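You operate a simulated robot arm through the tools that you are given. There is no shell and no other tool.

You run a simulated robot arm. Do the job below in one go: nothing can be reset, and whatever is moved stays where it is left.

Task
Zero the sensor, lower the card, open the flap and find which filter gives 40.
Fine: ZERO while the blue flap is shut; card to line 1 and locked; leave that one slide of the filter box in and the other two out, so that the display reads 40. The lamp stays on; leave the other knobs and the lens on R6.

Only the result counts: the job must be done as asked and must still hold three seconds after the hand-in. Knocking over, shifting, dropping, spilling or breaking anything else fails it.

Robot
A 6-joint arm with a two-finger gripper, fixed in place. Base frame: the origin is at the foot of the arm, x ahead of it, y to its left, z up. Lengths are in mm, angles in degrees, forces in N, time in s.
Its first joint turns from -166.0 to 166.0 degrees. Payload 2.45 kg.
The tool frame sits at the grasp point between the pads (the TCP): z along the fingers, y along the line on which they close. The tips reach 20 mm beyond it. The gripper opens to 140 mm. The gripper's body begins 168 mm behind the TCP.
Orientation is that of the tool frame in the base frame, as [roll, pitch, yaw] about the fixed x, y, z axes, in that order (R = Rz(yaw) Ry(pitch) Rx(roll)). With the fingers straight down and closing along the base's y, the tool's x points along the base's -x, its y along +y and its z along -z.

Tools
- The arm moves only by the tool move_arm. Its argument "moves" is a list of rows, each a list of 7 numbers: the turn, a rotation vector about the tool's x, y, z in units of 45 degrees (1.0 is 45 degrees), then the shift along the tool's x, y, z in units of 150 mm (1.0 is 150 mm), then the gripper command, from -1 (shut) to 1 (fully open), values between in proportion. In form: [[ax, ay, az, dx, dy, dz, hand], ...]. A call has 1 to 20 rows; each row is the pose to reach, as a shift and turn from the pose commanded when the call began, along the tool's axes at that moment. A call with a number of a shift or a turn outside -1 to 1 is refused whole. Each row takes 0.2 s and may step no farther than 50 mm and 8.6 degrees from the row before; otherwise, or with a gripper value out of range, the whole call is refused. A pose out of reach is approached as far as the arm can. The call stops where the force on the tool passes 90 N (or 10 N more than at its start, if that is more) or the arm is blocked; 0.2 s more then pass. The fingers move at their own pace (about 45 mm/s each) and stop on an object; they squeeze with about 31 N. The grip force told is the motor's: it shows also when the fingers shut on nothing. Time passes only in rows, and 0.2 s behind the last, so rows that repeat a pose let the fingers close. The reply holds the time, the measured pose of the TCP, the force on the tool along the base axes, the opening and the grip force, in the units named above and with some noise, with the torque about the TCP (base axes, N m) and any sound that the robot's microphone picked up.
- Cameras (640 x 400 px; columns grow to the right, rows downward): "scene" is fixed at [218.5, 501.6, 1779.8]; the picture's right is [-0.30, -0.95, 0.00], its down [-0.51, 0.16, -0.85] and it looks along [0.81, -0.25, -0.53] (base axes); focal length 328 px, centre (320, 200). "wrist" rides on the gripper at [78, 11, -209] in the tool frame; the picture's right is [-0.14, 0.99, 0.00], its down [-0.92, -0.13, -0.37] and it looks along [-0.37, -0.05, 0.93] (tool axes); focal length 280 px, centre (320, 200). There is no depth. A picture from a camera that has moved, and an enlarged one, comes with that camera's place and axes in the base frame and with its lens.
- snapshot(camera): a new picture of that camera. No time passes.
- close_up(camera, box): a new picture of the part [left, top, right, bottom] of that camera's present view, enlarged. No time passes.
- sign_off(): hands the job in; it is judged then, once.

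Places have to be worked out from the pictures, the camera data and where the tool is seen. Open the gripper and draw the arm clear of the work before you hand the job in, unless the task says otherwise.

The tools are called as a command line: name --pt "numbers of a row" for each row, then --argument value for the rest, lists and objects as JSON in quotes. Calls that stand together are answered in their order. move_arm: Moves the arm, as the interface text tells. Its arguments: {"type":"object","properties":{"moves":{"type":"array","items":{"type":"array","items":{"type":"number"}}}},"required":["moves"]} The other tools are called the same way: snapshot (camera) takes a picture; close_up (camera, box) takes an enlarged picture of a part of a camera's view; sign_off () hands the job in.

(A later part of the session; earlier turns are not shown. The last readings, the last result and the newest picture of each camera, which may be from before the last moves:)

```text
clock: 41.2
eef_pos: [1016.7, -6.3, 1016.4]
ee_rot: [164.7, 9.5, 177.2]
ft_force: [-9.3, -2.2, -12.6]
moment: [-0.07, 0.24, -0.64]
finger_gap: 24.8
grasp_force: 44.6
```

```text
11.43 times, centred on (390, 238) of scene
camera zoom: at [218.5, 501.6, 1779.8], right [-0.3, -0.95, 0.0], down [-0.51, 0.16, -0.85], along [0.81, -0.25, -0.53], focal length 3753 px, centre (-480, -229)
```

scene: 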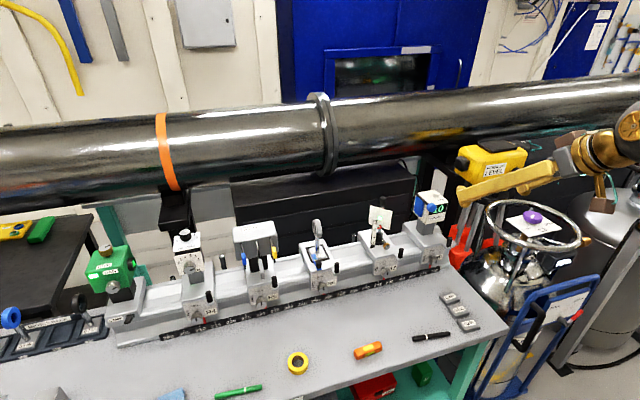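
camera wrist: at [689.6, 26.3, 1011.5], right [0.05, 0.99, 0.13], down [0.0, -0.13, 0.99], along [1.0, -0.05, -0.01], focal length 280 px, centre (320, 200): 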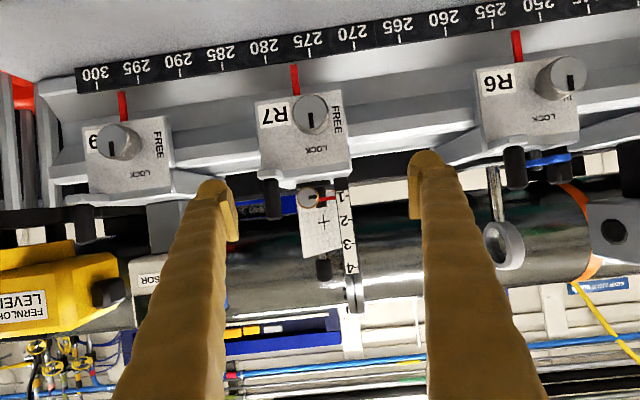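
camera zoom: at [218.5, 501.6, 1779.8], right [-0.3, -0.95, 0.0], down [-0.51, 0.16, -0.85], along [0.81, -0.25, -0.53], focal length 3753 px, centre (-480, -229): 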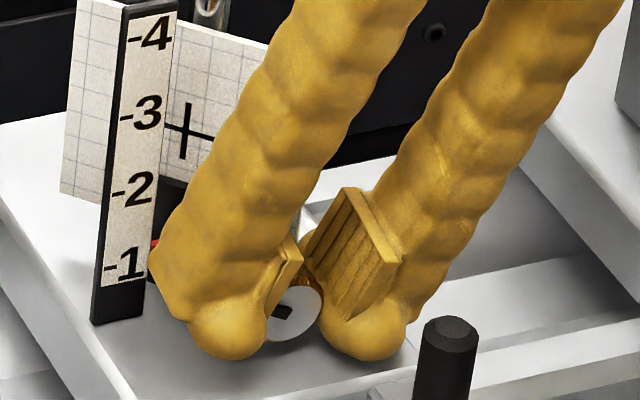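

I zoom to see how far the mark has turned.

close_up --camera "scene" --box '[382, 240, 398, 252]'

close_up --camera "wrist" --box '[300, 165, 340, 195]'

```text
16.00 times, centred on (390, 246) of scene
camera zoom: at [218.5, 501.6, 1779.8], right [-0.3, -0.95, 0.0], down [-0.51, 0.16, -0.85], along [0.81, -0.25, -0.53], focal length 5254 px, centre (-800, -536)
```

zoom: 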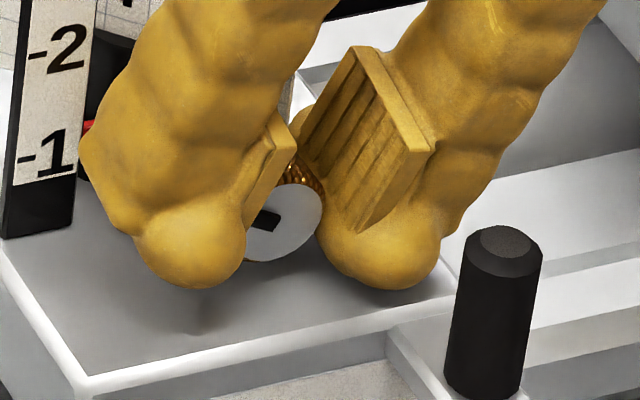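

```text
13.33 times, centred on (320, 180) of wrist
camera zoom: at [903.5, -46.2, 1203.1], right [0.14, 0.95, 0.28], down [0.84, -0.26, 0.47], along [0.52, 0.17, -0.84], focal length 3738 px, centre (320, 467)
```

zoom: 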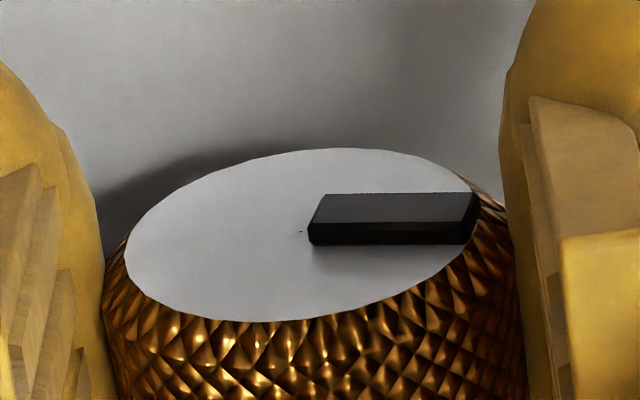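

It turned about 30° clockwise. I do another ratchet stroke clockwise.

move_arm --pt "0 0 0 0 0 0 -0.514" --pt "0 0 0 0 0 0 -0.514" --pt "0.1641 0 -0.0289 -0.001 0.0113 -0.0059 -0.514" --pt "0.3283 0 -0.0579 -0.0013 0.0213 -0.0073 -0.514" --pt "0.4924 0 -0.0868 -0.0002 0.0293 -0.0011 -0.514" --pt "0.6565 0 -0.1157 0.0017 0.0361 0.0095 -0.514" --pt "0.6565 0 -0.1157 0.0017 0.0361 0.0095 -1" --pt "0.6565 0 -0.1157 0.0017 0.0361 0.0095 -1" --pt "0.6565 0 -0.1157 0.0017 0.0361 0.0095 -1" --pt "0.4924 0 -0.0868 0.0009 0.0275 0.0052 -1" --pt "0.3283 0 -0.0579 0.0004 0.0187 0.0022 -1" --pt "0.1641 0 -0.0289 0.0001 0.0095 0.0005 -1" --pt "0 0 0 0 0 0 -1"

close_up --camera "scene" --box '[382, 240, 398, 252]'

close_up --camera "wrist" --box '[300, 165, 340, 195]'

```text
clock: 44.0
eef_pos: [1017.0, -6.7, 1017.1]
ee_rot: [164.8, 9.7, 177.2]
ft_force: [-6.3, -24.3, 4.5]
moment: [-0.24, 0.22, -0.22]
finger_gap: 23.9
grasp_force: 44.7
```

```text
16.00 times, centred on (390, 246) of scene
camera zoom: at [218.5, 501.6, 1779.8], right [-0.3, -0.95, 0.0], down [-0.51, 0.16, -0.85], along [0.81, -0.25, -0.53], focal length 5254 px, centre (-800, -536)
```

zoom: 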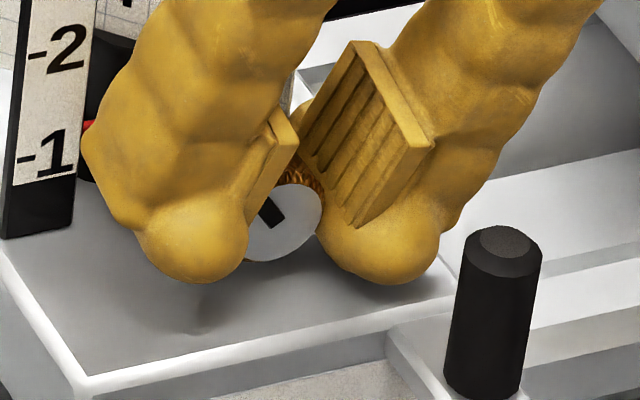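

```text
13.33 times, centred on (320, 180) of wrist
camera zoom: at [903.5, -46.3, 1203.9], right [0.14, 0.95, 0.28], down [0.84, -0.26, 0.47], along [0.52, 0.17, -0.83], focal length 3738 px, centre (320, 467)
```

zoom: 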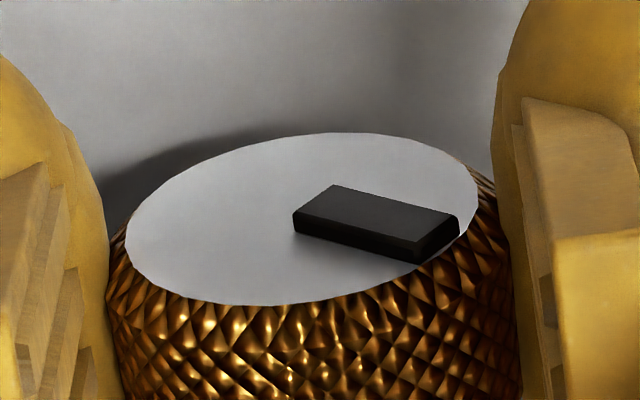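

The mark is now about 30° from vertical. I repeat the stroke.

move_arm --pt "0 0 0 0 0 0 -0.514" --pt "0 0 0 0 0 0 -0.514" --pt "0.1641 0 -0.0289 -0.001 0.0113 -0.0059 -0.514" --pt "0.3283 0 -0.0579 -0.0013 0.0213 -0.0073 -0.514" --pt "0.4924 0 -0.0868 -0.0002 0.0293 -0.0011 -0.514" --pt "0.6565 0 -0.1157 0.0017 0.0361 0.0095 -0.514" --pt "0.6565 0 -0.1157 0.0017 0.0361 0.0095 -1" --pt "0.6565 0 -0.1157 0.0017 0.0361 0.0095 -1" --pt "0.6565 0 -0.1157 0.0017 0.0361 0.0095 -1" --pt "0.4924 0 -0.0868 0.0009 0.0275 0.0052 -1" --pt "0.3283 0 -0.0579 0.0004 0.0187 0.0022 -1" --pt "0.1641 0 -0.0289 0.0001 0.0095 0.0005 -1" --pt "0 0 0 0 0 0 -1"

close_up --camera "scene" --box '[382, 240, 398, 252]'

close_up --camera "wrist" --box '[300, 165, 340, 195]'

```text
clock: 46.8
eef_pos: [1017.1, -7.8, 1017.8]
ee_rot: [164.7, 9.8, 177.4]
ft_force: [-9.8, -11.6, 0.1]
moment: [-0.12, 0.2, 0.11]
finger_gap: 23.8
grasp_force: 44.8
```

```text
16.00 times, centred on (390, 246) of scene
camera zoom: at [218.5, 501.6, 1779.8], right [-0.3, -0.95, 0.0], down [-0.51, 0.16, -0.85], along [0.81, -0.25, -0.53], focal length 5254 px, centre (-800, -536)
```

zoom: 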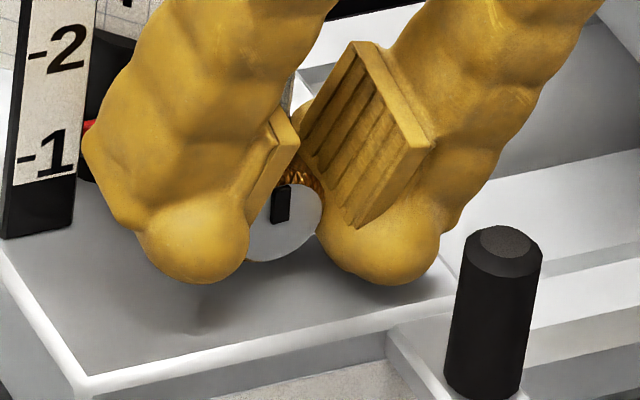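

```text
13.33 times, centred on (320, 180) of wrist
camera zoom: at [903.3, -46.3, 1204.1], right [0.14, 0.95, 0.28], down [0.84, -0.26, 0.47], along [0.52, 0.17, -0.84], focal length 3738 px, centre (320, 467)
```

zoom: 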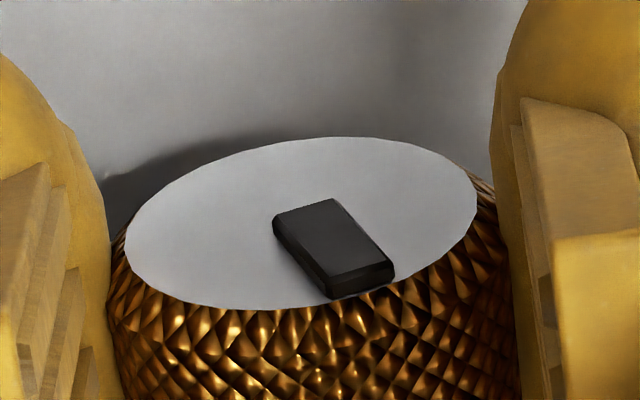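

The mark is nearly back to vertical as at the start. I do one more stroke to make sure it is fully tight.

move_arm --pt "0 0 0 0 0 0 -0.514" --pt "0 0 0 0 0 0 -0.514" --pt "0.1641 0 -0.0289 -0.001 0.0113 -0.0059 -0.514" --pt "0.3283 0 -0.0579 -0.0013 0.0213 -0.0073 -0.514" --pt "0.4924 0 -0.0868 -0.0002 0.0293 -0.0011 -0.514" --pt "0.4924 0 -0.0868 0.0009 0.0275 0.0052 -0.514" --pt "0.4924 0 -0.0868 0.0009 0.0275 0.0052 -1" --pt "0.4924 0 -0.0868 0.0009 0.0275 0.0052 -1" --pt "0.4924 0 -0.0868 0.0009 0.0275 0.0052 -1" --pt "0.3283 0 -0.0579 0.0004 0.0187 0.0022 -1" --pt "0.1641 0 -0.0289 0.0001 0.0095 0.0005 -1" --pt "0 0 0 0 0 0 -1"

close_up --camera "scene" --box '[382, 240, 398, 252]'

close_up --camera "wrist" --box '[300, 165, 340, 195]'

```text
clock: 49.4
eef_pos: [1016.5, -6.7, 1018.5]
ee_rot: [164.7, 9.7, 177.3]
ft_force: [6.9, -11.5, 10.1]
moment: [-0.22, 0.02, -0.14]
finger_gap: 23.9
grasp_force: 45.1
```

```text
16.00 times, centred on (390, 246) of scene
camera zoom: at [218.5, 501.6, 1779.8], right [-0.3, -0.95, 0.0], down [-0.51, 0.16, -0.85], along [0.81, -0.25, -0.53], focal length 5254 px, centre (-800, -536)
```

zoom: 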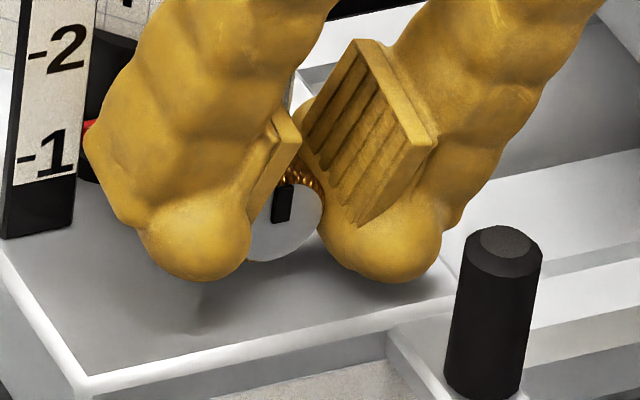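

```text
13.33 times, centred on (320, 180) of wrist
camera zoom: at [902.9, -46.7, 1204.6], right [0.14, 0.95, 0.28], down [0.84, -0.26, 0.47], along [0.52, 0.17, -0.83], focal length 3738 px, centre (320, 467)
```

zoom: 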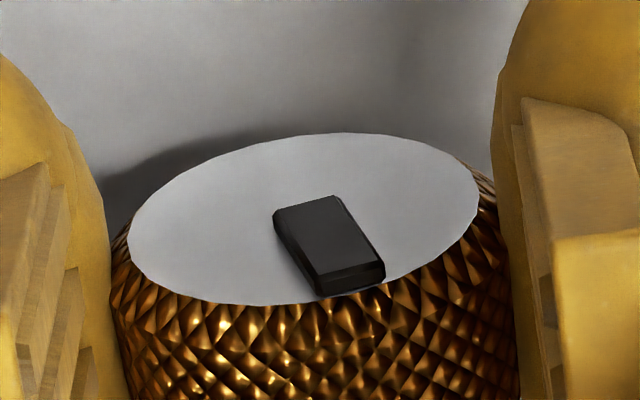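

Only a few more degrees and then slipping, so the screw is tight (mark vertical). I open and back out along the tool axis.

move_arm --pt "0 0 0 0 0 0 -0.5" --pt "0 0 0 0 0 0 -0.45" --pt "0 0 0 0 0 -0.1 -0.45" --pt "0 0 0 0 0 -0.35 -0.45" --pt "0 0 0 0 0 -0.67 -0.45" --pt "0.1641 0 -0.0289 0 0 -0.99 -0.45" --pt "0.3283 0 -0.0579 0 0 -1 -0.45"

close_up --camera "scene" --box '[365, 200, 455, 260]'

close_up --camera "scene" --box '[375, 225, 405, 252]'

```text
clock: 51.0
eef_pos: [990.3, -45.1, 1159.3]
ee_rot: [-179.8, 10.1, -180.0]
ft_force: [-0.1, -0.6, 0.7]
moment: [0.04, 0.01, -0.03]
finger_gap: 38.5
grasp_force: 0.1
```

```text
6.67 times, centred on (410, 230) of scene
camera zoom: at [218.5, 501.6, 1779.8], right [-0.3, -0.95, 0.0], down [-0.51, 0.16, -0.85], along [0.81, -0.25, -0.53], focal length 2189 px, centre (-280, 0)
```

zoom: 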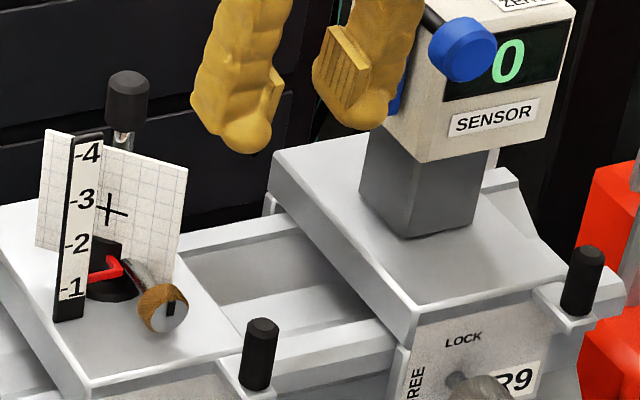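

```text
14.81 times, centred on (390, 238) of scene
camera zoom: at [218.5, 501.6, 1779.8], right [-0.3, -0.95, 0.0], down [-0.51, 0.16, -0.85], along [0.81, -0.25, -0.53], focal length 4865 px, centre (-717, -370)
```

zoom: 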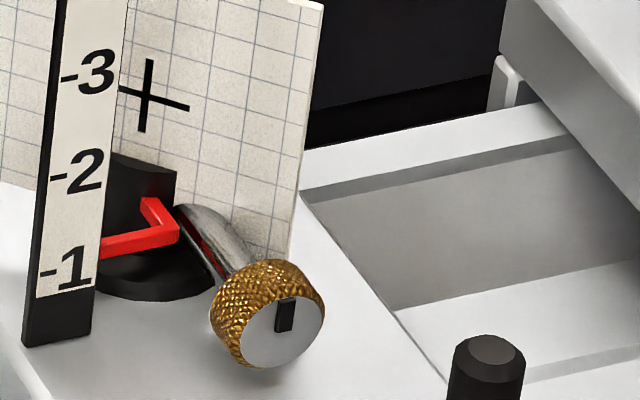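

The card is locked at line 1 with the screw mark upright. Next the flap: I move back and take a level view of the sensor's blue knob.

move_arm --pt "0 -0.161 0 0.093 -0.083 -0.05 0" --pt "0 -0.322 0 0.186 -0.167 -0.1 0.5" --pt "0 -0.483 0 0.278 -0.25 -0.15 1" --pt "0 -0.644 0 0.371 -0.333 -0.2 1"

move_arm --pt "0 -0.161 0 0.069 -0.108 0.006 1" --pt "0 -0.322 0 0.139 -0.217 0.012 1" --pt "0 -0.483 0 0.208 -0.325 0.018 1" --pt "0 -0.644 0 0.277 -0.433 0.024 1" --pt "0 -0.644 0 0.277 -0.433 0.024 1"

snapshot --camera "wrist"

close_up --camera "wrist" --box '[240, 130, 400, 270]'

```text
clock: 52.0
eef_pos: [932.0, -94.0, 1179.1]
ee_rot: [-179.9, 39.2, -180.0]
ft_force: [0.3, 0.3, -0.9]
moment: [-0.02, 0.01, 0.0]
finger_gap: 124.3
grasp_force: 0.1
```

```text
clock: 53.4
eef_pos: [884.7, -117.8, 1123.1]
ee_rot: [-168.3, 62.5, -158.7]
ft_force: [0.5, -0.1, -0.3]
moment: [-0.03, 0.01, 0.03]
finger_gap: 140.3
grasp_force: 0.1
out of reach, approached as far as the arm can: row 2, 3
stopped in row 5: the arm was blocked; the commanded pose is now the measured one
```

```text
taken
camera wrist: at [664.7, -147.0, 1146.4], right [-0.13, 0.99, 0.03], down [0.1, -0.02, 0.99], along [0.99, 0.13, -0.1], focal length 280 px, centre (320, 200)
```

wrist: 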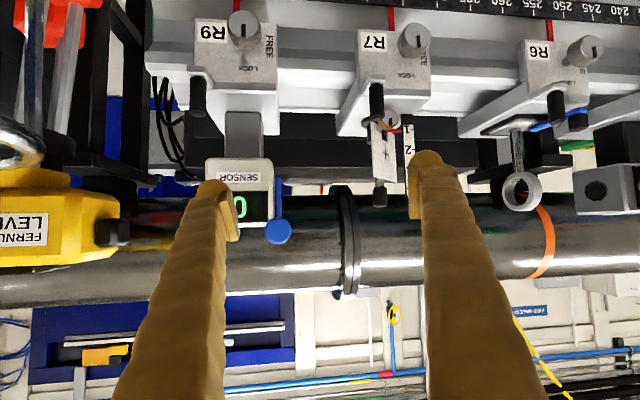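

```text
2.86 times, centred on (320, 200) of wrist
camera zoom: at [664.7, -147.0, 1146.4], right [-0.13, 0.99, 0.03], down [0.1, -0.02, 0.99], along [0.99, 0.13, -0.1], focal length 801 px, centre (320, 200)
```

zoom: 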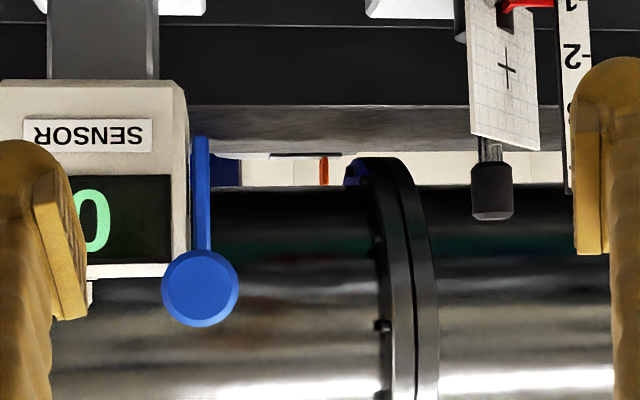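

The arm ran into a wrist singularity near the horizontal tool pose; nothing was touched. I turn back to a clean 45° tilt a bit higher; the knob can be turned from that tilt by swinging around its own axis.

move_arm --pt "0.031 0.102 0.06 -0.138 -0.027 -0.006 0.5" --pt "0.063 0.205 0.12 -0.276 -0.053 -0.013 0" --pt "0.094 0.307 0.18 -0.415 -0.08 -0.019 -0.2" --pt "0.126 0.41 0.24 -0.553 -0.107 -0.026 -0.2" --pt "0.126 0.41 0.24 -0.553 -0.107 -0.026 -0.2"

snapshot --camera "wrist"

snapshot --camera "scene"

```text
clock: 54.6
eef_pos: [921.7, -120.3, 1200.6]
ee_rot: [-179.8, 44.8, -179.9]
ft_force: [0.2, -1.1, -1.0]
moment: [0.02, -0.02, 0.06]
finger_gap: 56.0
grasp_force: 0.0
```

```text
taken
camera wrist: at [717.8, -109.8, 1292.1], right [0.1, 0.99, 0.1], down [0.39, -0.13, 0.91], along [0.91, -0.05, -0.4], focal length 280 px, centre (320, 200)
```

wrist: 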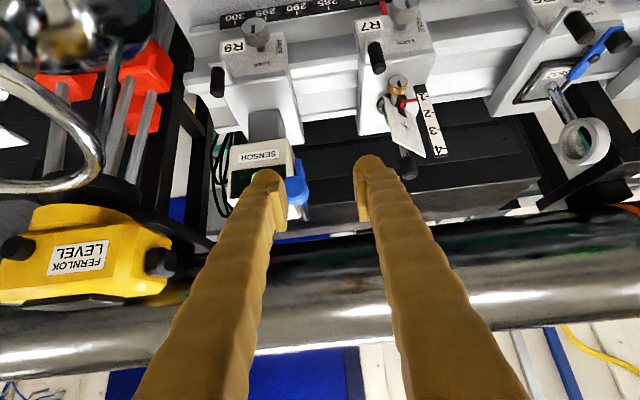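

```text
taken
```

scene: 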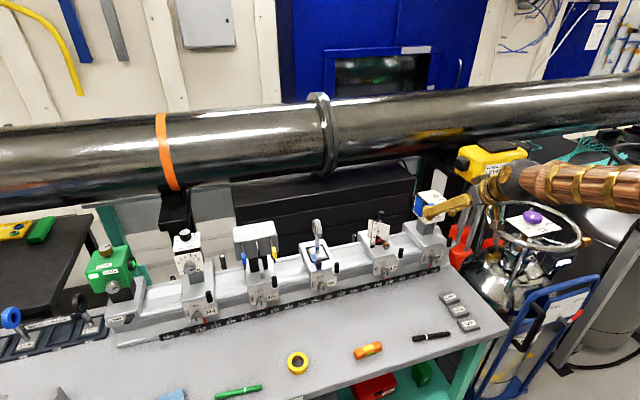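

Clean pose again. The knob axis is at about y = -155, z = 1148. I swing to -40° about the x axis and take a pre-grasp pose 60 mm back.

move_arm --pt "0.1257 0 -0.1257 -0.025 -0.004 0.052 -0.314" --pt "0.2514 0 -0.2514 -0.049 -0.008 0.105 -0.314" --pt "0.3771 0 -0.3771 -0.074 -0.011 0.157 -0.314" --pt "0.5028 0 -0.5028 -0.098 -0.015 0.21 -0.314" --pt "0.6285 0 -0.6285 -0.123 -0.019 0.262 -0.314" --pt "0.6285 0 -0.6285 -0.123 -0.019 0.262 -0.314"

snapshot --camera "wrist"

close_up --camera "scene" --box '[390, 170, 480, 240]'

```text
clock: 56.0
eef_pos: [960.9, -123.0, 1185.5]
ee_rot: [-130.2, 32.5, -147.1]
ft_force: [0.7, 1.4, 0.2]
moment: [-0.02, 0.04, -0.02]
finger_gap: 47.8
grasp_force: 0.0
```

```text
taken
camera wrist: at [758.3, -55.3, 1248.5], right [0.09, 0.82, -0.56], down [0.39, 0.49, 0.78], along [0.91, -0.3, -0.28], focal length 280 px, centre (320, 200)
```

wrist: 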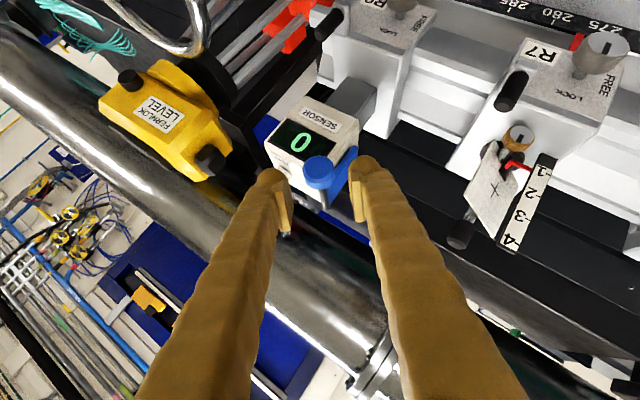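

```text
5.71 times, centred on (435, 205) of scene
camera zoom: at [218.5, 501.6, 1779.8], right [-0.3, -0.95, 0.0], down [-0.51, 0.16, -0.85], along [0.81, -0.25, -0.53], focal length 1877 px, centre (-337, 171)
```

zoom: 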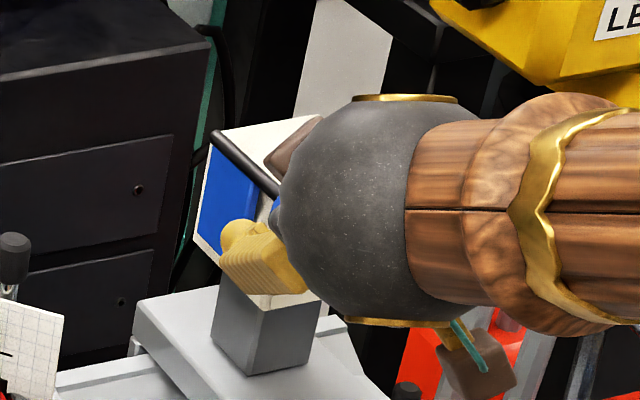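

The swing works. I zoom in to check how the knob lines up between the fingers.

close_up --camera "wrist" --box '[240, 90, 400, 250]'

```text
2.50 times, centred on (320, 170) of wrist
camera zoom: at [758.3, -55.3, 1248.5], right [0.09, 0.82, -0.56], down [0.39, 0.49, 0.78], along [0.91, -0.3, -0.28], focal length 701 px, centre (320, 275)
```

zoom: 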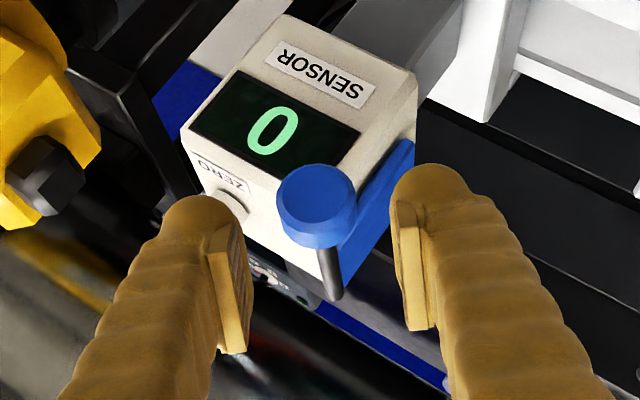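

The knob is centred between the pads. I advance 60 mm along the tool axis to the grasp pose.

move_arm --pt "0 0 0 -0.005 -0.002 0.15 -0.314" --pt "0 0 0 -0.01 -0.003 0.29 -0.314" --pt "0 0 0 -0.014 -0.005 0.402 -0.314"

close_up --camera "wrist" --box '[240, 90, 400, 250]'

close_up --camera "scene" --box '[400, 180, 450, 220]'

```text
clock: 56.8
eef_pos: [1004.5, -150.1, 1153.6]
ee_rot: [-130.1, 32.4, -147.3]
ft_force: [0.0, -0.6, 0.3]
moment: [0.0, 0.02, -0.01]
finger_gap: 48.1
grasp_force: 0.1
```

```text
2.50 times, centred on (320, 170) of wrist
camera zoom: at [800.8, -82.3, 1217.1], right [0.09, 0.82, -0.56], down [0.39, 0.49, 0.78], along [0.91, -0.29, -0.28], focal length 701 px, centre (320, 275)
```

zoom: 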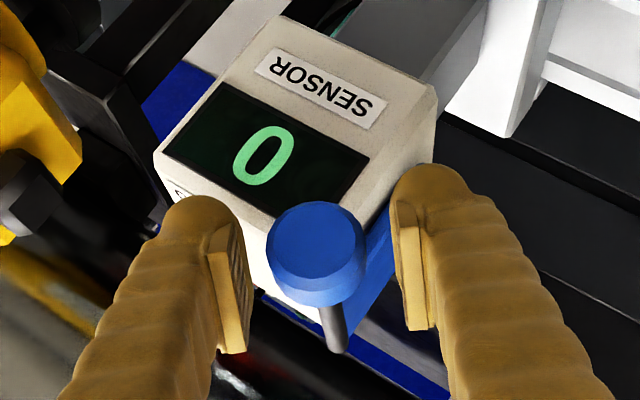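

```text
10.00 times, centred on (425, 200) of scene
camera zoom: at [218.5, 501.6, 1779.8], right [-0.3, -0.95, 0.0], down [-0.51, 0.16, -0.85], along [0.81, -0.25, -0.53], focal length 3284 px, centre (-730, 200)
```

zoom: 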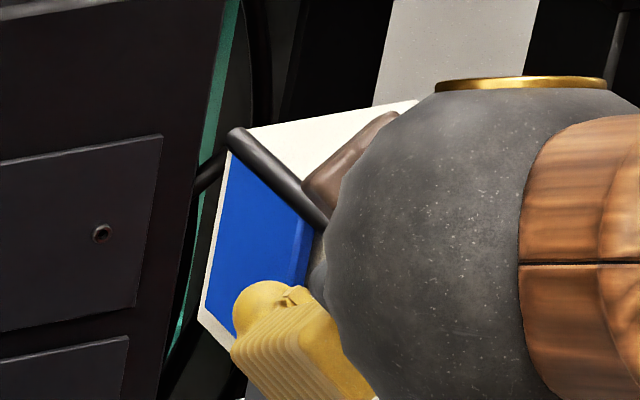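

The knob is between the pads near their outer half. I close on it.

move_arm --pt "0 0 0 0 0 0 -1" --pt "0 0 0 0 0 0 -1" --pt "0 0 0 0 0 0 -1" --pt "0 0 0 0 0 0 -1"

close_up --camera "wrist" --box '[240, 90, 400, 250]'

```text
clock: 57.8
eef_pos: [1004.2, -149.7, 1154.3]
ee_rot: [-130.2, 32.7, -147.3]
ft_force: [5.4, -8.4, 8.2]
moment: [-0.05, 0.01, -0.02]
finger_gap: 30.6
grasp_force: 44.8
```

```text
2.50 times, centred on (320, 170) of wrist
camera zoom: at [800.8, -82.4, 1217.4], right [0.1, 0.82, -0.56], down [0.39, 0.49, 0.78], along [0.91, -0.3, -0.28], focal length 701 px, centre (320, 275)
```

zoom: 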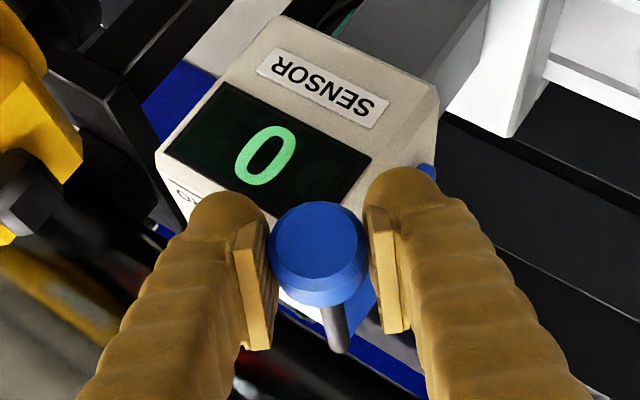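

Gripped at 30.6 mm. I turn the knob +40° (flap swinging outward toward +y).

move_arm --pt "-0.1257 0 0.1257 0.0003 -0.0065 0.0003 -1" --pt "-0.2514 0 0.2514 0.0013 -0.0129 0.0013 -1" --pt "-0.3771 0 0.3771 0.0029 -0.019 0.0029 -1" --pt "-0.5028 0 0.5028 0.0051 -0.0248 0.0051 -1" --pt "-0.6285 0 0.6285 0.0078 -0.0301 0.0078 -1"

close_up --camera "wrist" --box '[240, 90, 400, 250]'

close_up --camera "scene" --box '[390, 170, 460, 230]'

```text
clock: 58.7
eef_pos: [1005.9, -154.6, 1151.8]
ee_rot: [-156.5, 41.0, -160.5]
ft_force: [7.9, 16.3, -10.6]
moment: [0.0, -0.3, -0.1]
finger_gap: 29.7
grasp_force: 44.8
stopped in row 4: the force on the tool passed its limit at 97 N (the readings are from after the stop); the commanded pose is now the measured one
```

```text
2.50 times, centred on (320, 170) of wrist
camera zoom: at [802.6, -126.9, 1240.2], right [0.04, 0.98, -0.21], down [0.4, 0.17, 0.9], along [0.91, -0.12, -0.39], focal length 701 px, centre (320, 275)
```

zoom: 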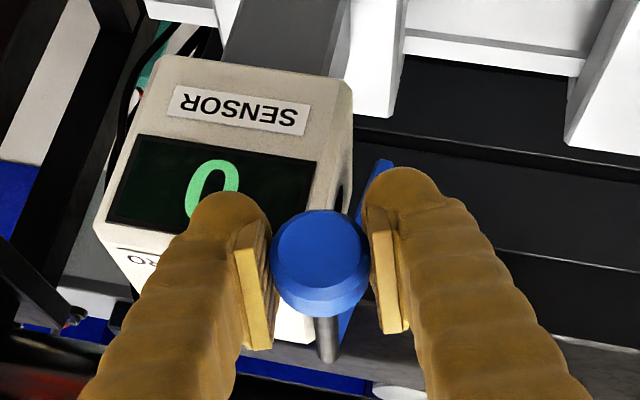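

```text
6.67 times, centred on (425, 200) of scene
camera zoom: at [218.5, 501.6, 1779.8], right [-0.3, -0.95, 0.0], down [-0.51, 0.16, -0.85], along [0.81, -0.25, -0.53], focal length 2189 px, centre (-380, 200)
```

zoom: 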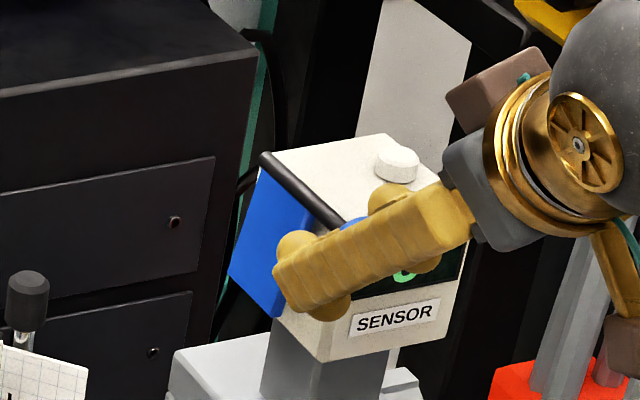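

The force limit tripped after about 22° of opening (the flap is partly out). I look closely for what is in the way.

close_up --camera "scene" --box '[412, 188, 442, 212]'

close_up --camera "wrist" --box '[280, 120, 380, 220]'

```text
16.00 times, centred on (427, 200) of scene
camera zoom: at [218.5, 501.6, 1779.8], right [-0.3, -0.95, 0.0], down [-0.51, 0.16, -0.85], along [0.81, -0.25, -0.53], focal length 5254 px, centre (-1392, 200)
```

zoom: 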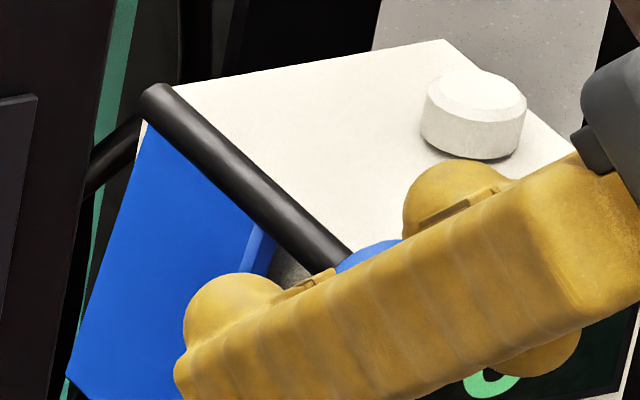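

```text
4.00 times, centred on (330, 170) of wrist
camera zoom: at [802.6, -126.9, 1240.2], right [0.04, 0.98, -0.21], down [0.4, 0.17, 0.9], along [0.91, -0.12, -0.39], focal length 1122 px, centre (280, 320)
```

zoom: 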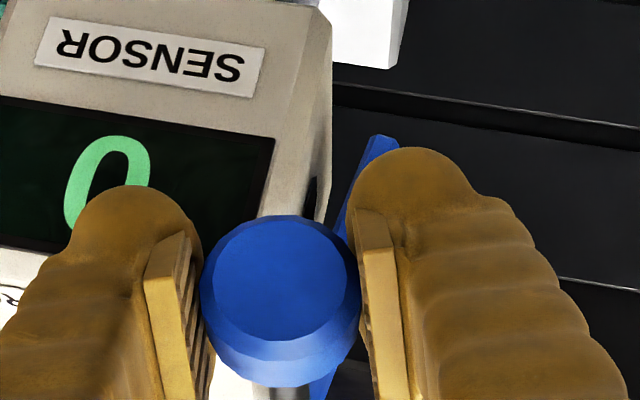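

I re-estimate the knob's axis from the measured poses: about y = -156.3, z = 1146.6 (2–3 mm off my first guess, which explains the force). I continue in smaller steps about the corrected axis.

move_arm --pt "-0.1107 -0.0093 0.1089 0.0004 -0.0044 0 -1" --pt "-0.2214 -0.0186 0.2178 0.0011 -0.0088 0.0003 -1" --pt "-0.3321 -0.0279 0.3267 0.0022 -0.0131 0.0011 -1"

close_up --camera "wrist" --box '[240, 90, 400, 250]'

close_up --camera "scene" --box '[390, 170, 460, 230]'

```text
clock: 59.5
eef_pos: [1005.2, -154.5, 1152.8]
ee_rot: [175.0, 44.7, -180.0]
ft_force: [25.4, 48.2, -20.8]
moment: [0.05, 0.37, 0.04]
finger_gap: 29.7
grasp_force: 45.2
```

```text
2.50 times, centred on (320, 170) of wrist
camera zoom: at [802.3, -162.1, 1244.4], right [0.04, 0.99, 0.16], down [0.4, -0.16, 0.9], along [0.91, 0.03, -0.41], focal length 701 px, centre (320, 275)
```

zoom: 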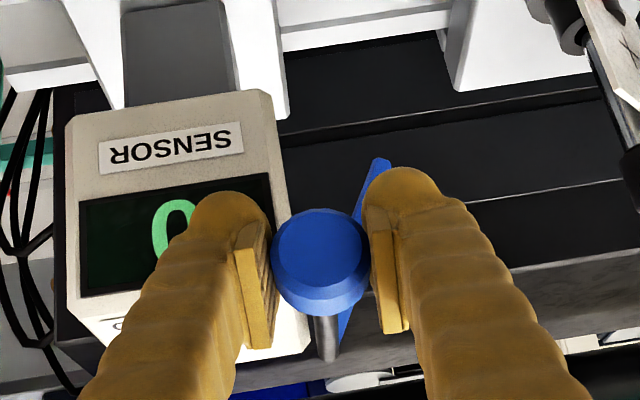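

```text
6.67 times, centred on (425, 200) of scene
camera zoom: at [218.5, 501.6, 1779.8], right [-0.3, -0.95, 0.0], down [-0.51, 0.16, -0.85], along [0.81, -0.25, -0.53], focal length 2189 px, centre (-380, 200)
```

zoom: 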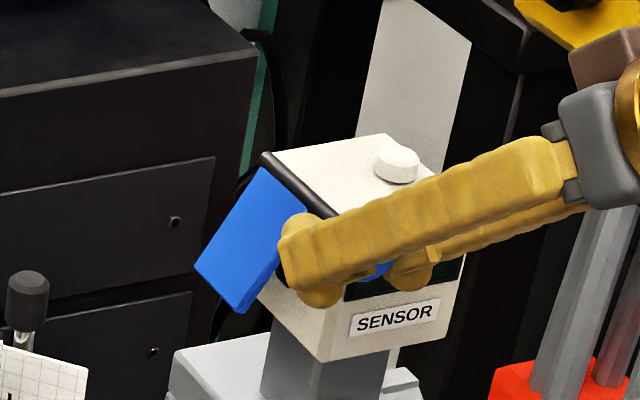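

The flap is about 45° open. The side force (+y 48 N) tells me the axis is at about y = -153.7, z = 1149.6; I correct and continue turning 28° more.

move_arm --pt "-0.05 -0.004 0.05 -0.003 0.0155 -0.0017 -1" --pt "-0.1106 -0.0095 0.109 -0.003 0.0155 -0.0017 -1" --pt "-0.2212 -0.019 0.218 -0.0028 0.0129 -0.0017 -1" --pt "-0.3318 -0.0285 0.327 -0.0021 0.0108 -0.0011 -1" --pt "-0.4424 -0.038 0.436 -0.0011 0.0081 -0.0004 -1"

close_up --camera "wrist" --box '[240, 90, 400, 250]'

close_up --camera "scene" --box '[390, 170, 460, 230]'

```text
clock: 60.7
eef_pos: [1004.4, -157.5, 1157.0]
ee_rot: [138.2, 38.7, 155.0]
ft_force: [-80.4, -3.5, 21.3]
moment: [-0.71, 0.52, -1.37]
finger_gap: 29.6
grasp_force: 45.1
```

```text
2.50 times, centred on (320, 170) of wrist
camera zoom: at [800.6, -207.3, 1233.6], right [0.04, 0.8, 0.6], down [0.4, -0.56, 0.72], along [0.92, 0.21, -0.34], focal length 701 px, centre (320, 275)
```

zoom: 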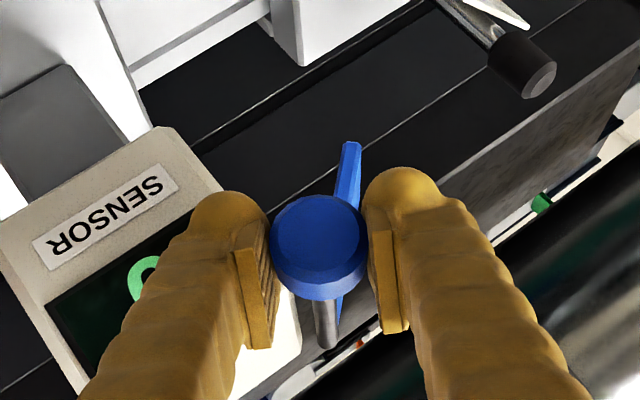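

```text
6.67 times, centred on (425, 200) of scene
camera zoom: at [218.5, 501.6, 1779.8], right [-0.3, -0.95, 0.0], down [-0.51, 0.16, -0.85], along [0.81, -0.25, -0.53], focal length 2189 px, centre (-380, 200)
```

zoom: 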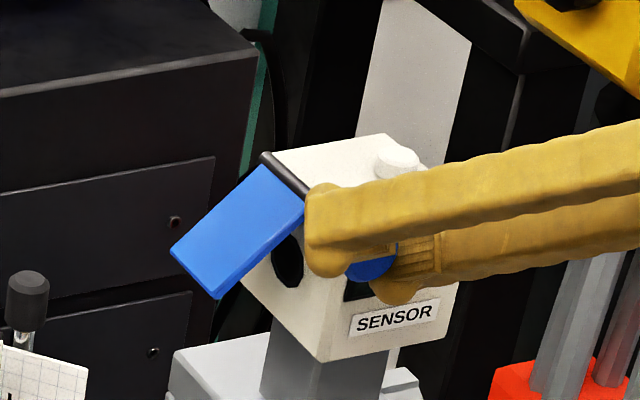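

The flap is now about 65° open and the aperture shows, but an 80 N force in -x has built up. I look closely for a contact.

close_up --camera "scene" --box '[412, 188, 448, 216]'

close_up --camera "wrist" --box '[270, 110, 370, 210]'

```text
14.29 times, centred on (430, 202) of scene
camera zoom: at [218.5, 501.6, 1779.8], right [-0.3, -0.95, 0.0], down [-0.51, 0.16, -0.85], along [0.81, -0.25, -0.53], focal length 4692 px, centre (-1251, 171)
```

zoom: 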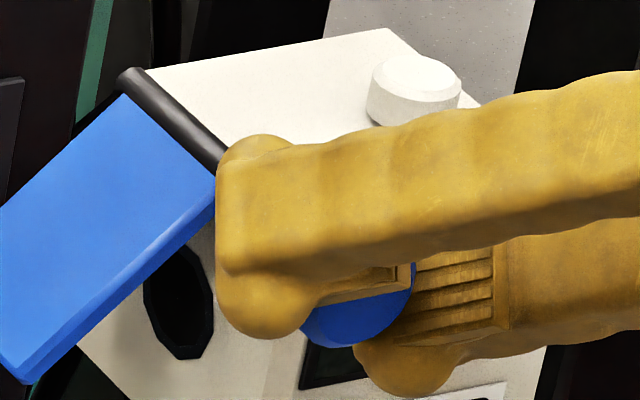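

```text
4.00 times, centred on (320, 160) of wrist
camera zoom: at [800.6, -207.3, 1233.6], right [0.04, 0.8, 0.6], down [0.4, -0.56, 0.72], along [0.92, 0.21, -0.34], focal length 1122 px, centre (320, 360)
```

zoom: 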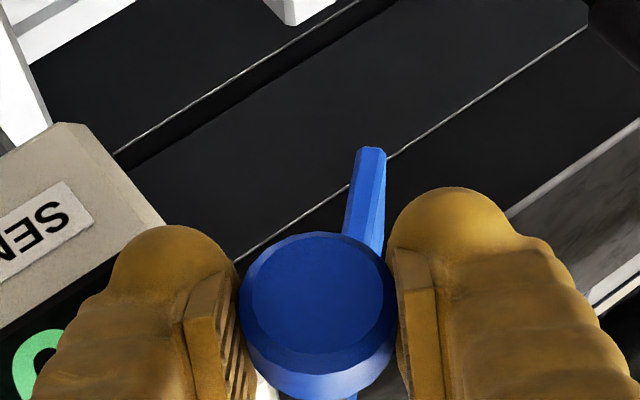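

The fingertip beside the sensor box seems to press on the box's front edge (force in -x), so the knob slipped. I open, back off along the tool axis, and will regrasp about 10 mm further out.

move_arm --pt "0 0 0 0 0 -0.03 -0.8" --pt "0 0 0 0 0 -0.05 -0.4" --pt "0 0 0 0 0 -0.1 -0.314" --pt "0 0 0 0 0 -0.25 -0.314" --pt "0 0 0 0 0 -0.45 -0.314"

close_up --camera "scene" --box '[400, 175, 460, 230]'

snapshot --camera "wrist"

```text
clock: 61.9
eef_pos: [959.8, -182.6, 1193.4]
ee_rot: [138.2, 38.5, 155.1]
ft_force: [-0.2, -0.5, -0.1]
moment: [0.0, -0.04, 0.03]
finger_gap: 47.8
grasp_force: 0.0
```

```text
7.27 times, centred on (430, 202) of scene
camera zoom: at [218.5, 501.6, 1779.8], right [-0.3, -0.95, 0.0], down [-0.51, 0.16, -0.85], along [0.81, -0.25, -0.53], focal length 2388 px, centre (-480, 182)
```

zoom: 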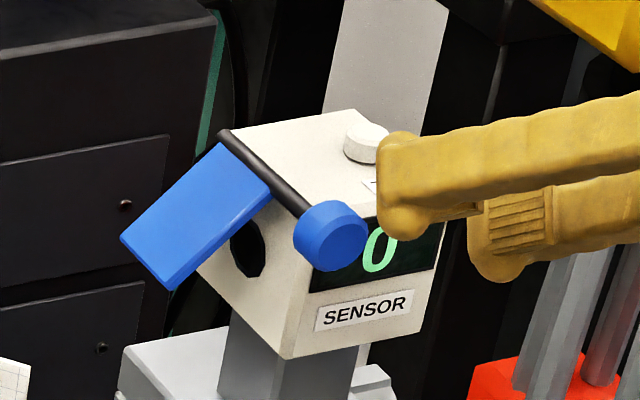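

```text
taken
camera wrist: at [754.8, -233.6, 1270.5], right [0.04, 0.8, 0.6], down [0.4, -0.56, 0.72], along [0.91, 0.21, -0.34], focal length 280 px, centre (320, 200)
```

wrist: 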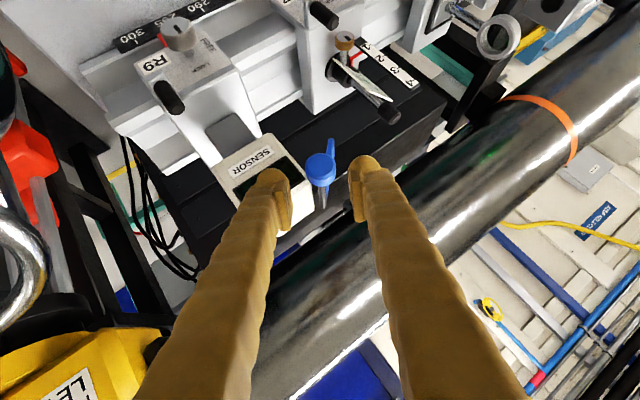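

The flap stays at about 50° by friction, so ratcheting works. I reorient step by step to a steeper tool (10° tilt), which reaches less far forward toward the box, leaning to the +y side for the next stroke.

move_arm --pt "0.11 0 -0.11 0.005 0.085 -0.066 -0.314" --pt "0.22 0 -0.22 0.009 0.169 -0.132 -0.314" --pt "0.33 0 -0.33 0.014 0.254 -0.197 -0.314" --pt "0.44 0 -0.44 0.0187 0.338 -0.263 -0.314"

move_arm --pt "0 0.156 0 -0.019 0.053 0.019 -0.314" --pt "0 0.311 0 -0.038 0.107 0.038 -0.314" --pt "0 0.467 0 -0.056 0.16 0.056 -0.314" --pt "0 0.622 0 -0.075 0.214 0.075 -0.314" --pt "0 0.778 0 -0.094 0.267 0.094 -0.314"

move_arm --pt "0.1641 0 -0.0289 -0.036 0.005 0.054 -0.314" --pt "0.3283 0 -0.0579 -0.073 0.01 0.108 -0.314" --pt "0.4924 0 -0.0868 -0.109 0.016 0.162 -0.314" --pt "0.6565 0 -0.1157 -0.145 0.021 0.215 -0.314" --pt "0.8207 0 -0.1447 -0.182 0.026 0.269 -0.314" --pt "0.9848 0 -0.1736 -0.218 0.031 0.323 -0.314" --pt "0.9848 0 -0.1736 -0.218 0.031 0.323 -0.314"

snapshot --camera "wrist"

close_up --camera "scene" --box '[390, 160, 470, 230]'

```text
clock: 62.9
eef_pos: [926.2, -155.1, 1240.3]
ee_rot: [175.1, 46.5, 179.7]
ft_force: [-0.5, 0.1, -0.5]
moment: [0.0, 0.02, 0.03]
finger_gap: 48.0
grasp_force: 0.1
```

```text
clock: 64.1
eef_pos: [943.3, -115.5, 1244.0]
ee_rot: [176.7, 11.5, -177.5]
ft_force: [-0.6, 0.3, 0.9]
moment: [-0.05, -0.09, -0.02]
finger_gap: 47.8
grasp_force: 0.1
```

```text
clock: 65.7
eef_pos: [984.4, -104.5, 1203.4]
ee_rot: [-137.7, 9.0, -170.2]
ft_force: [-0.9, 0.3, 0.2]
moment: [0.01, 0.02, -0.02]
finger_gap: 48.1
grasp_force: 0.1
```

```text
taken
camera wrist: at [859.5, 24.6, 1334.7], right [0.11, 0.76, -0.64], down [0.81, 0.3, 0.5], along [0.57, -0.57, -0.59], focal length 280 px, centre (320, 200)
```

wrist: 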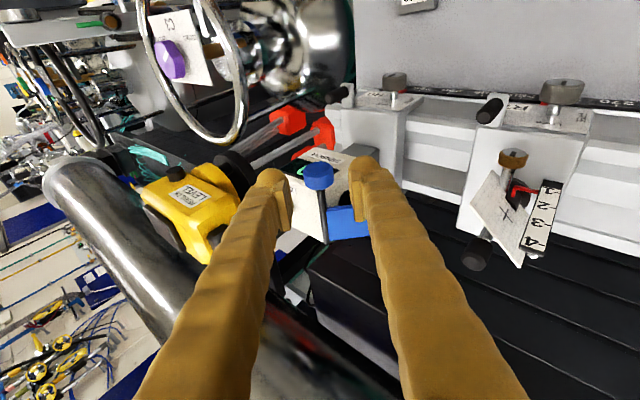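

```text
5.71 times, centred on (430, 195) of scene
camera zoom: at [218.5, 501.6, 1779.8], right [-0.3, -0.95, 0.0], down [-0.51, 0.16, -0.85], along [0.81, -0.25, -0.53], focal length 1877 px, centre (-309, 229)
```

zoom: 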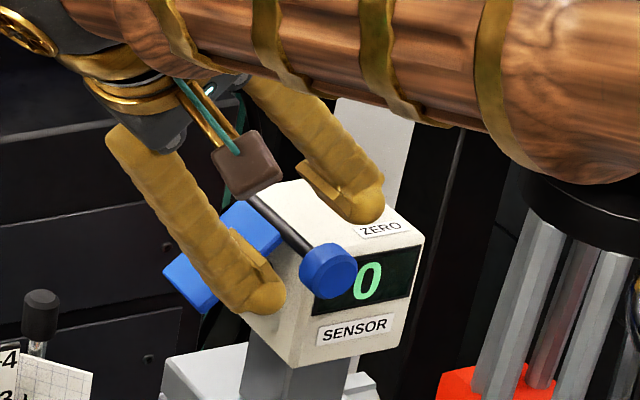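

Good pose; the knob is between the fingers. I advance 66 mm along the tool axis, stopping with the tips short of the box front.

move_arm --pt "0 0 0 -0.001 -0.003 0.15 -0.314" --pt "0 0 0 -0.0025 -0.006 0.3 -0.314" --pt "0 0 0 -0.0037 -0.0097 0.4387 -0.314"

close_up --camera "wrist" --box '[240, 90, 400, 250]'

close_up --camera "scene" --box '[400, 180, 460, 225]'

```text
clock: 66.5
eef_pos: [1001.3, -146.3, 1155.5]
ee_rot: [-137.7, 9.0, -170.2]
ft_force: [0.8, 0.2, -0.1]
moment: [0.02, 0.0, 0.05]
finger_gap: 47.9
grasp_force: 0.1
```

```text
2.50 times, centred on (320, 170) of wrist
camera zoom: at [876.5, -18.6, 1288.7], right [0.11, 0.76, -0.64], down [0.81, 0.3, 0.5], along [0.57, -0.57, -0.59], focal length 701 px, centre (320, 275)
```

zoom: 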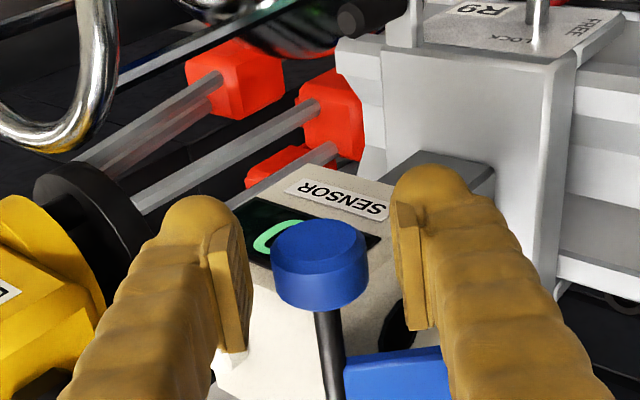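

```text
8.89 times, centred on (430, 202) of scene
camera zoom: at [218.5, 501.6, 1779.8], right [-0.3, -0.95, 0.0], down [-0.51, 0.16, -0.85], along [0.81, -0.25, -0.53], focal length 2919 px, centre (-658, 178)
```

zoom: 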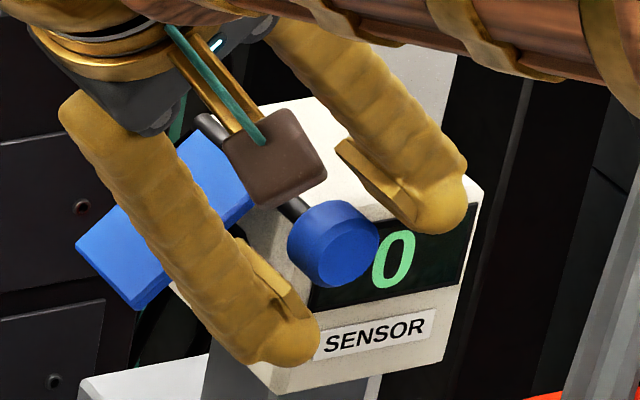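

The knob sits between the pads, clear of box and flap. I close, then turn 42° about the axis.

move_arm --pt "0 0 0 0 -0.0067 0 -1" --pt "0 0 0 0 -0.0067 0 -1" --pt "0 0 0 0 -0.0067 0 -1" --pt "0 0 0 0 -0.0067 0 -1" --pt "-0.1514 -0.0035 0.0355 0.0002 -0.0143 0 -1" --pt "-0.3028 -0.007 0.071 0.0005 -0.0218 0.0008 -1" --pt "-0.4542 -0.0105 0.1065 0.0011 -0.0292 0.0025 -1"

close_up --camera "wrist" --box '[240, 90, 400, 250]'

close_up --camera "scene" --box '[400, 180, 460, 225]'

```text
clock: 68.1
eef_pos: [1001.1, -150.9, 1158.6]
ee_rot: [-159.0, 12.0, -173.9]
ft_force: [20.6, 18.3, -6.2]
moment: [0.12, -0.59, -0.21]
finger_gap: 29.3
grasp_force: 44.8
```

```text
2.50 times, centred on (320, 170) of wrist
camera zoom: at [875.9, -79.0, 1327.9], right [0.11, 0.94, -0.32], down [0.81, 0.1, 0.57], along [0.57, -0.32, -0.76], focal length 701 px, centre (320, 275)
```

zoom: 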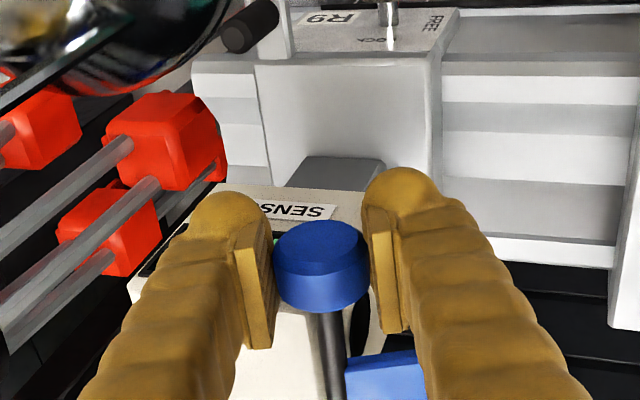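

```text
8.89 times, centred on (430, 202) of scene
camera zoom: at [218.5, 501.6, 1779.8], right [-0.3, -0.95, 0.0], down [-0.51, 0.16, -0.85], along [0.81, -0.25, -0.53], focal length 2919 px, centre (-658, 178)
```

zoom: 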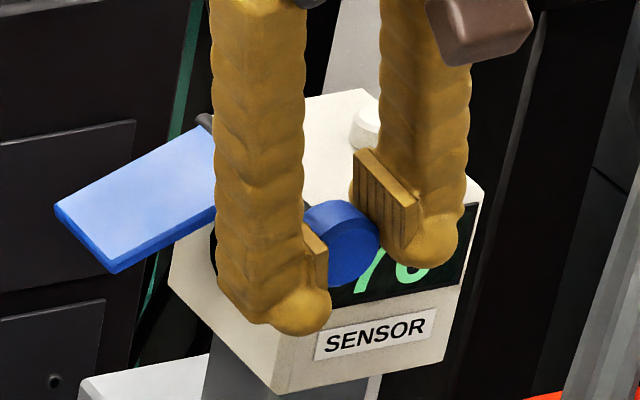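

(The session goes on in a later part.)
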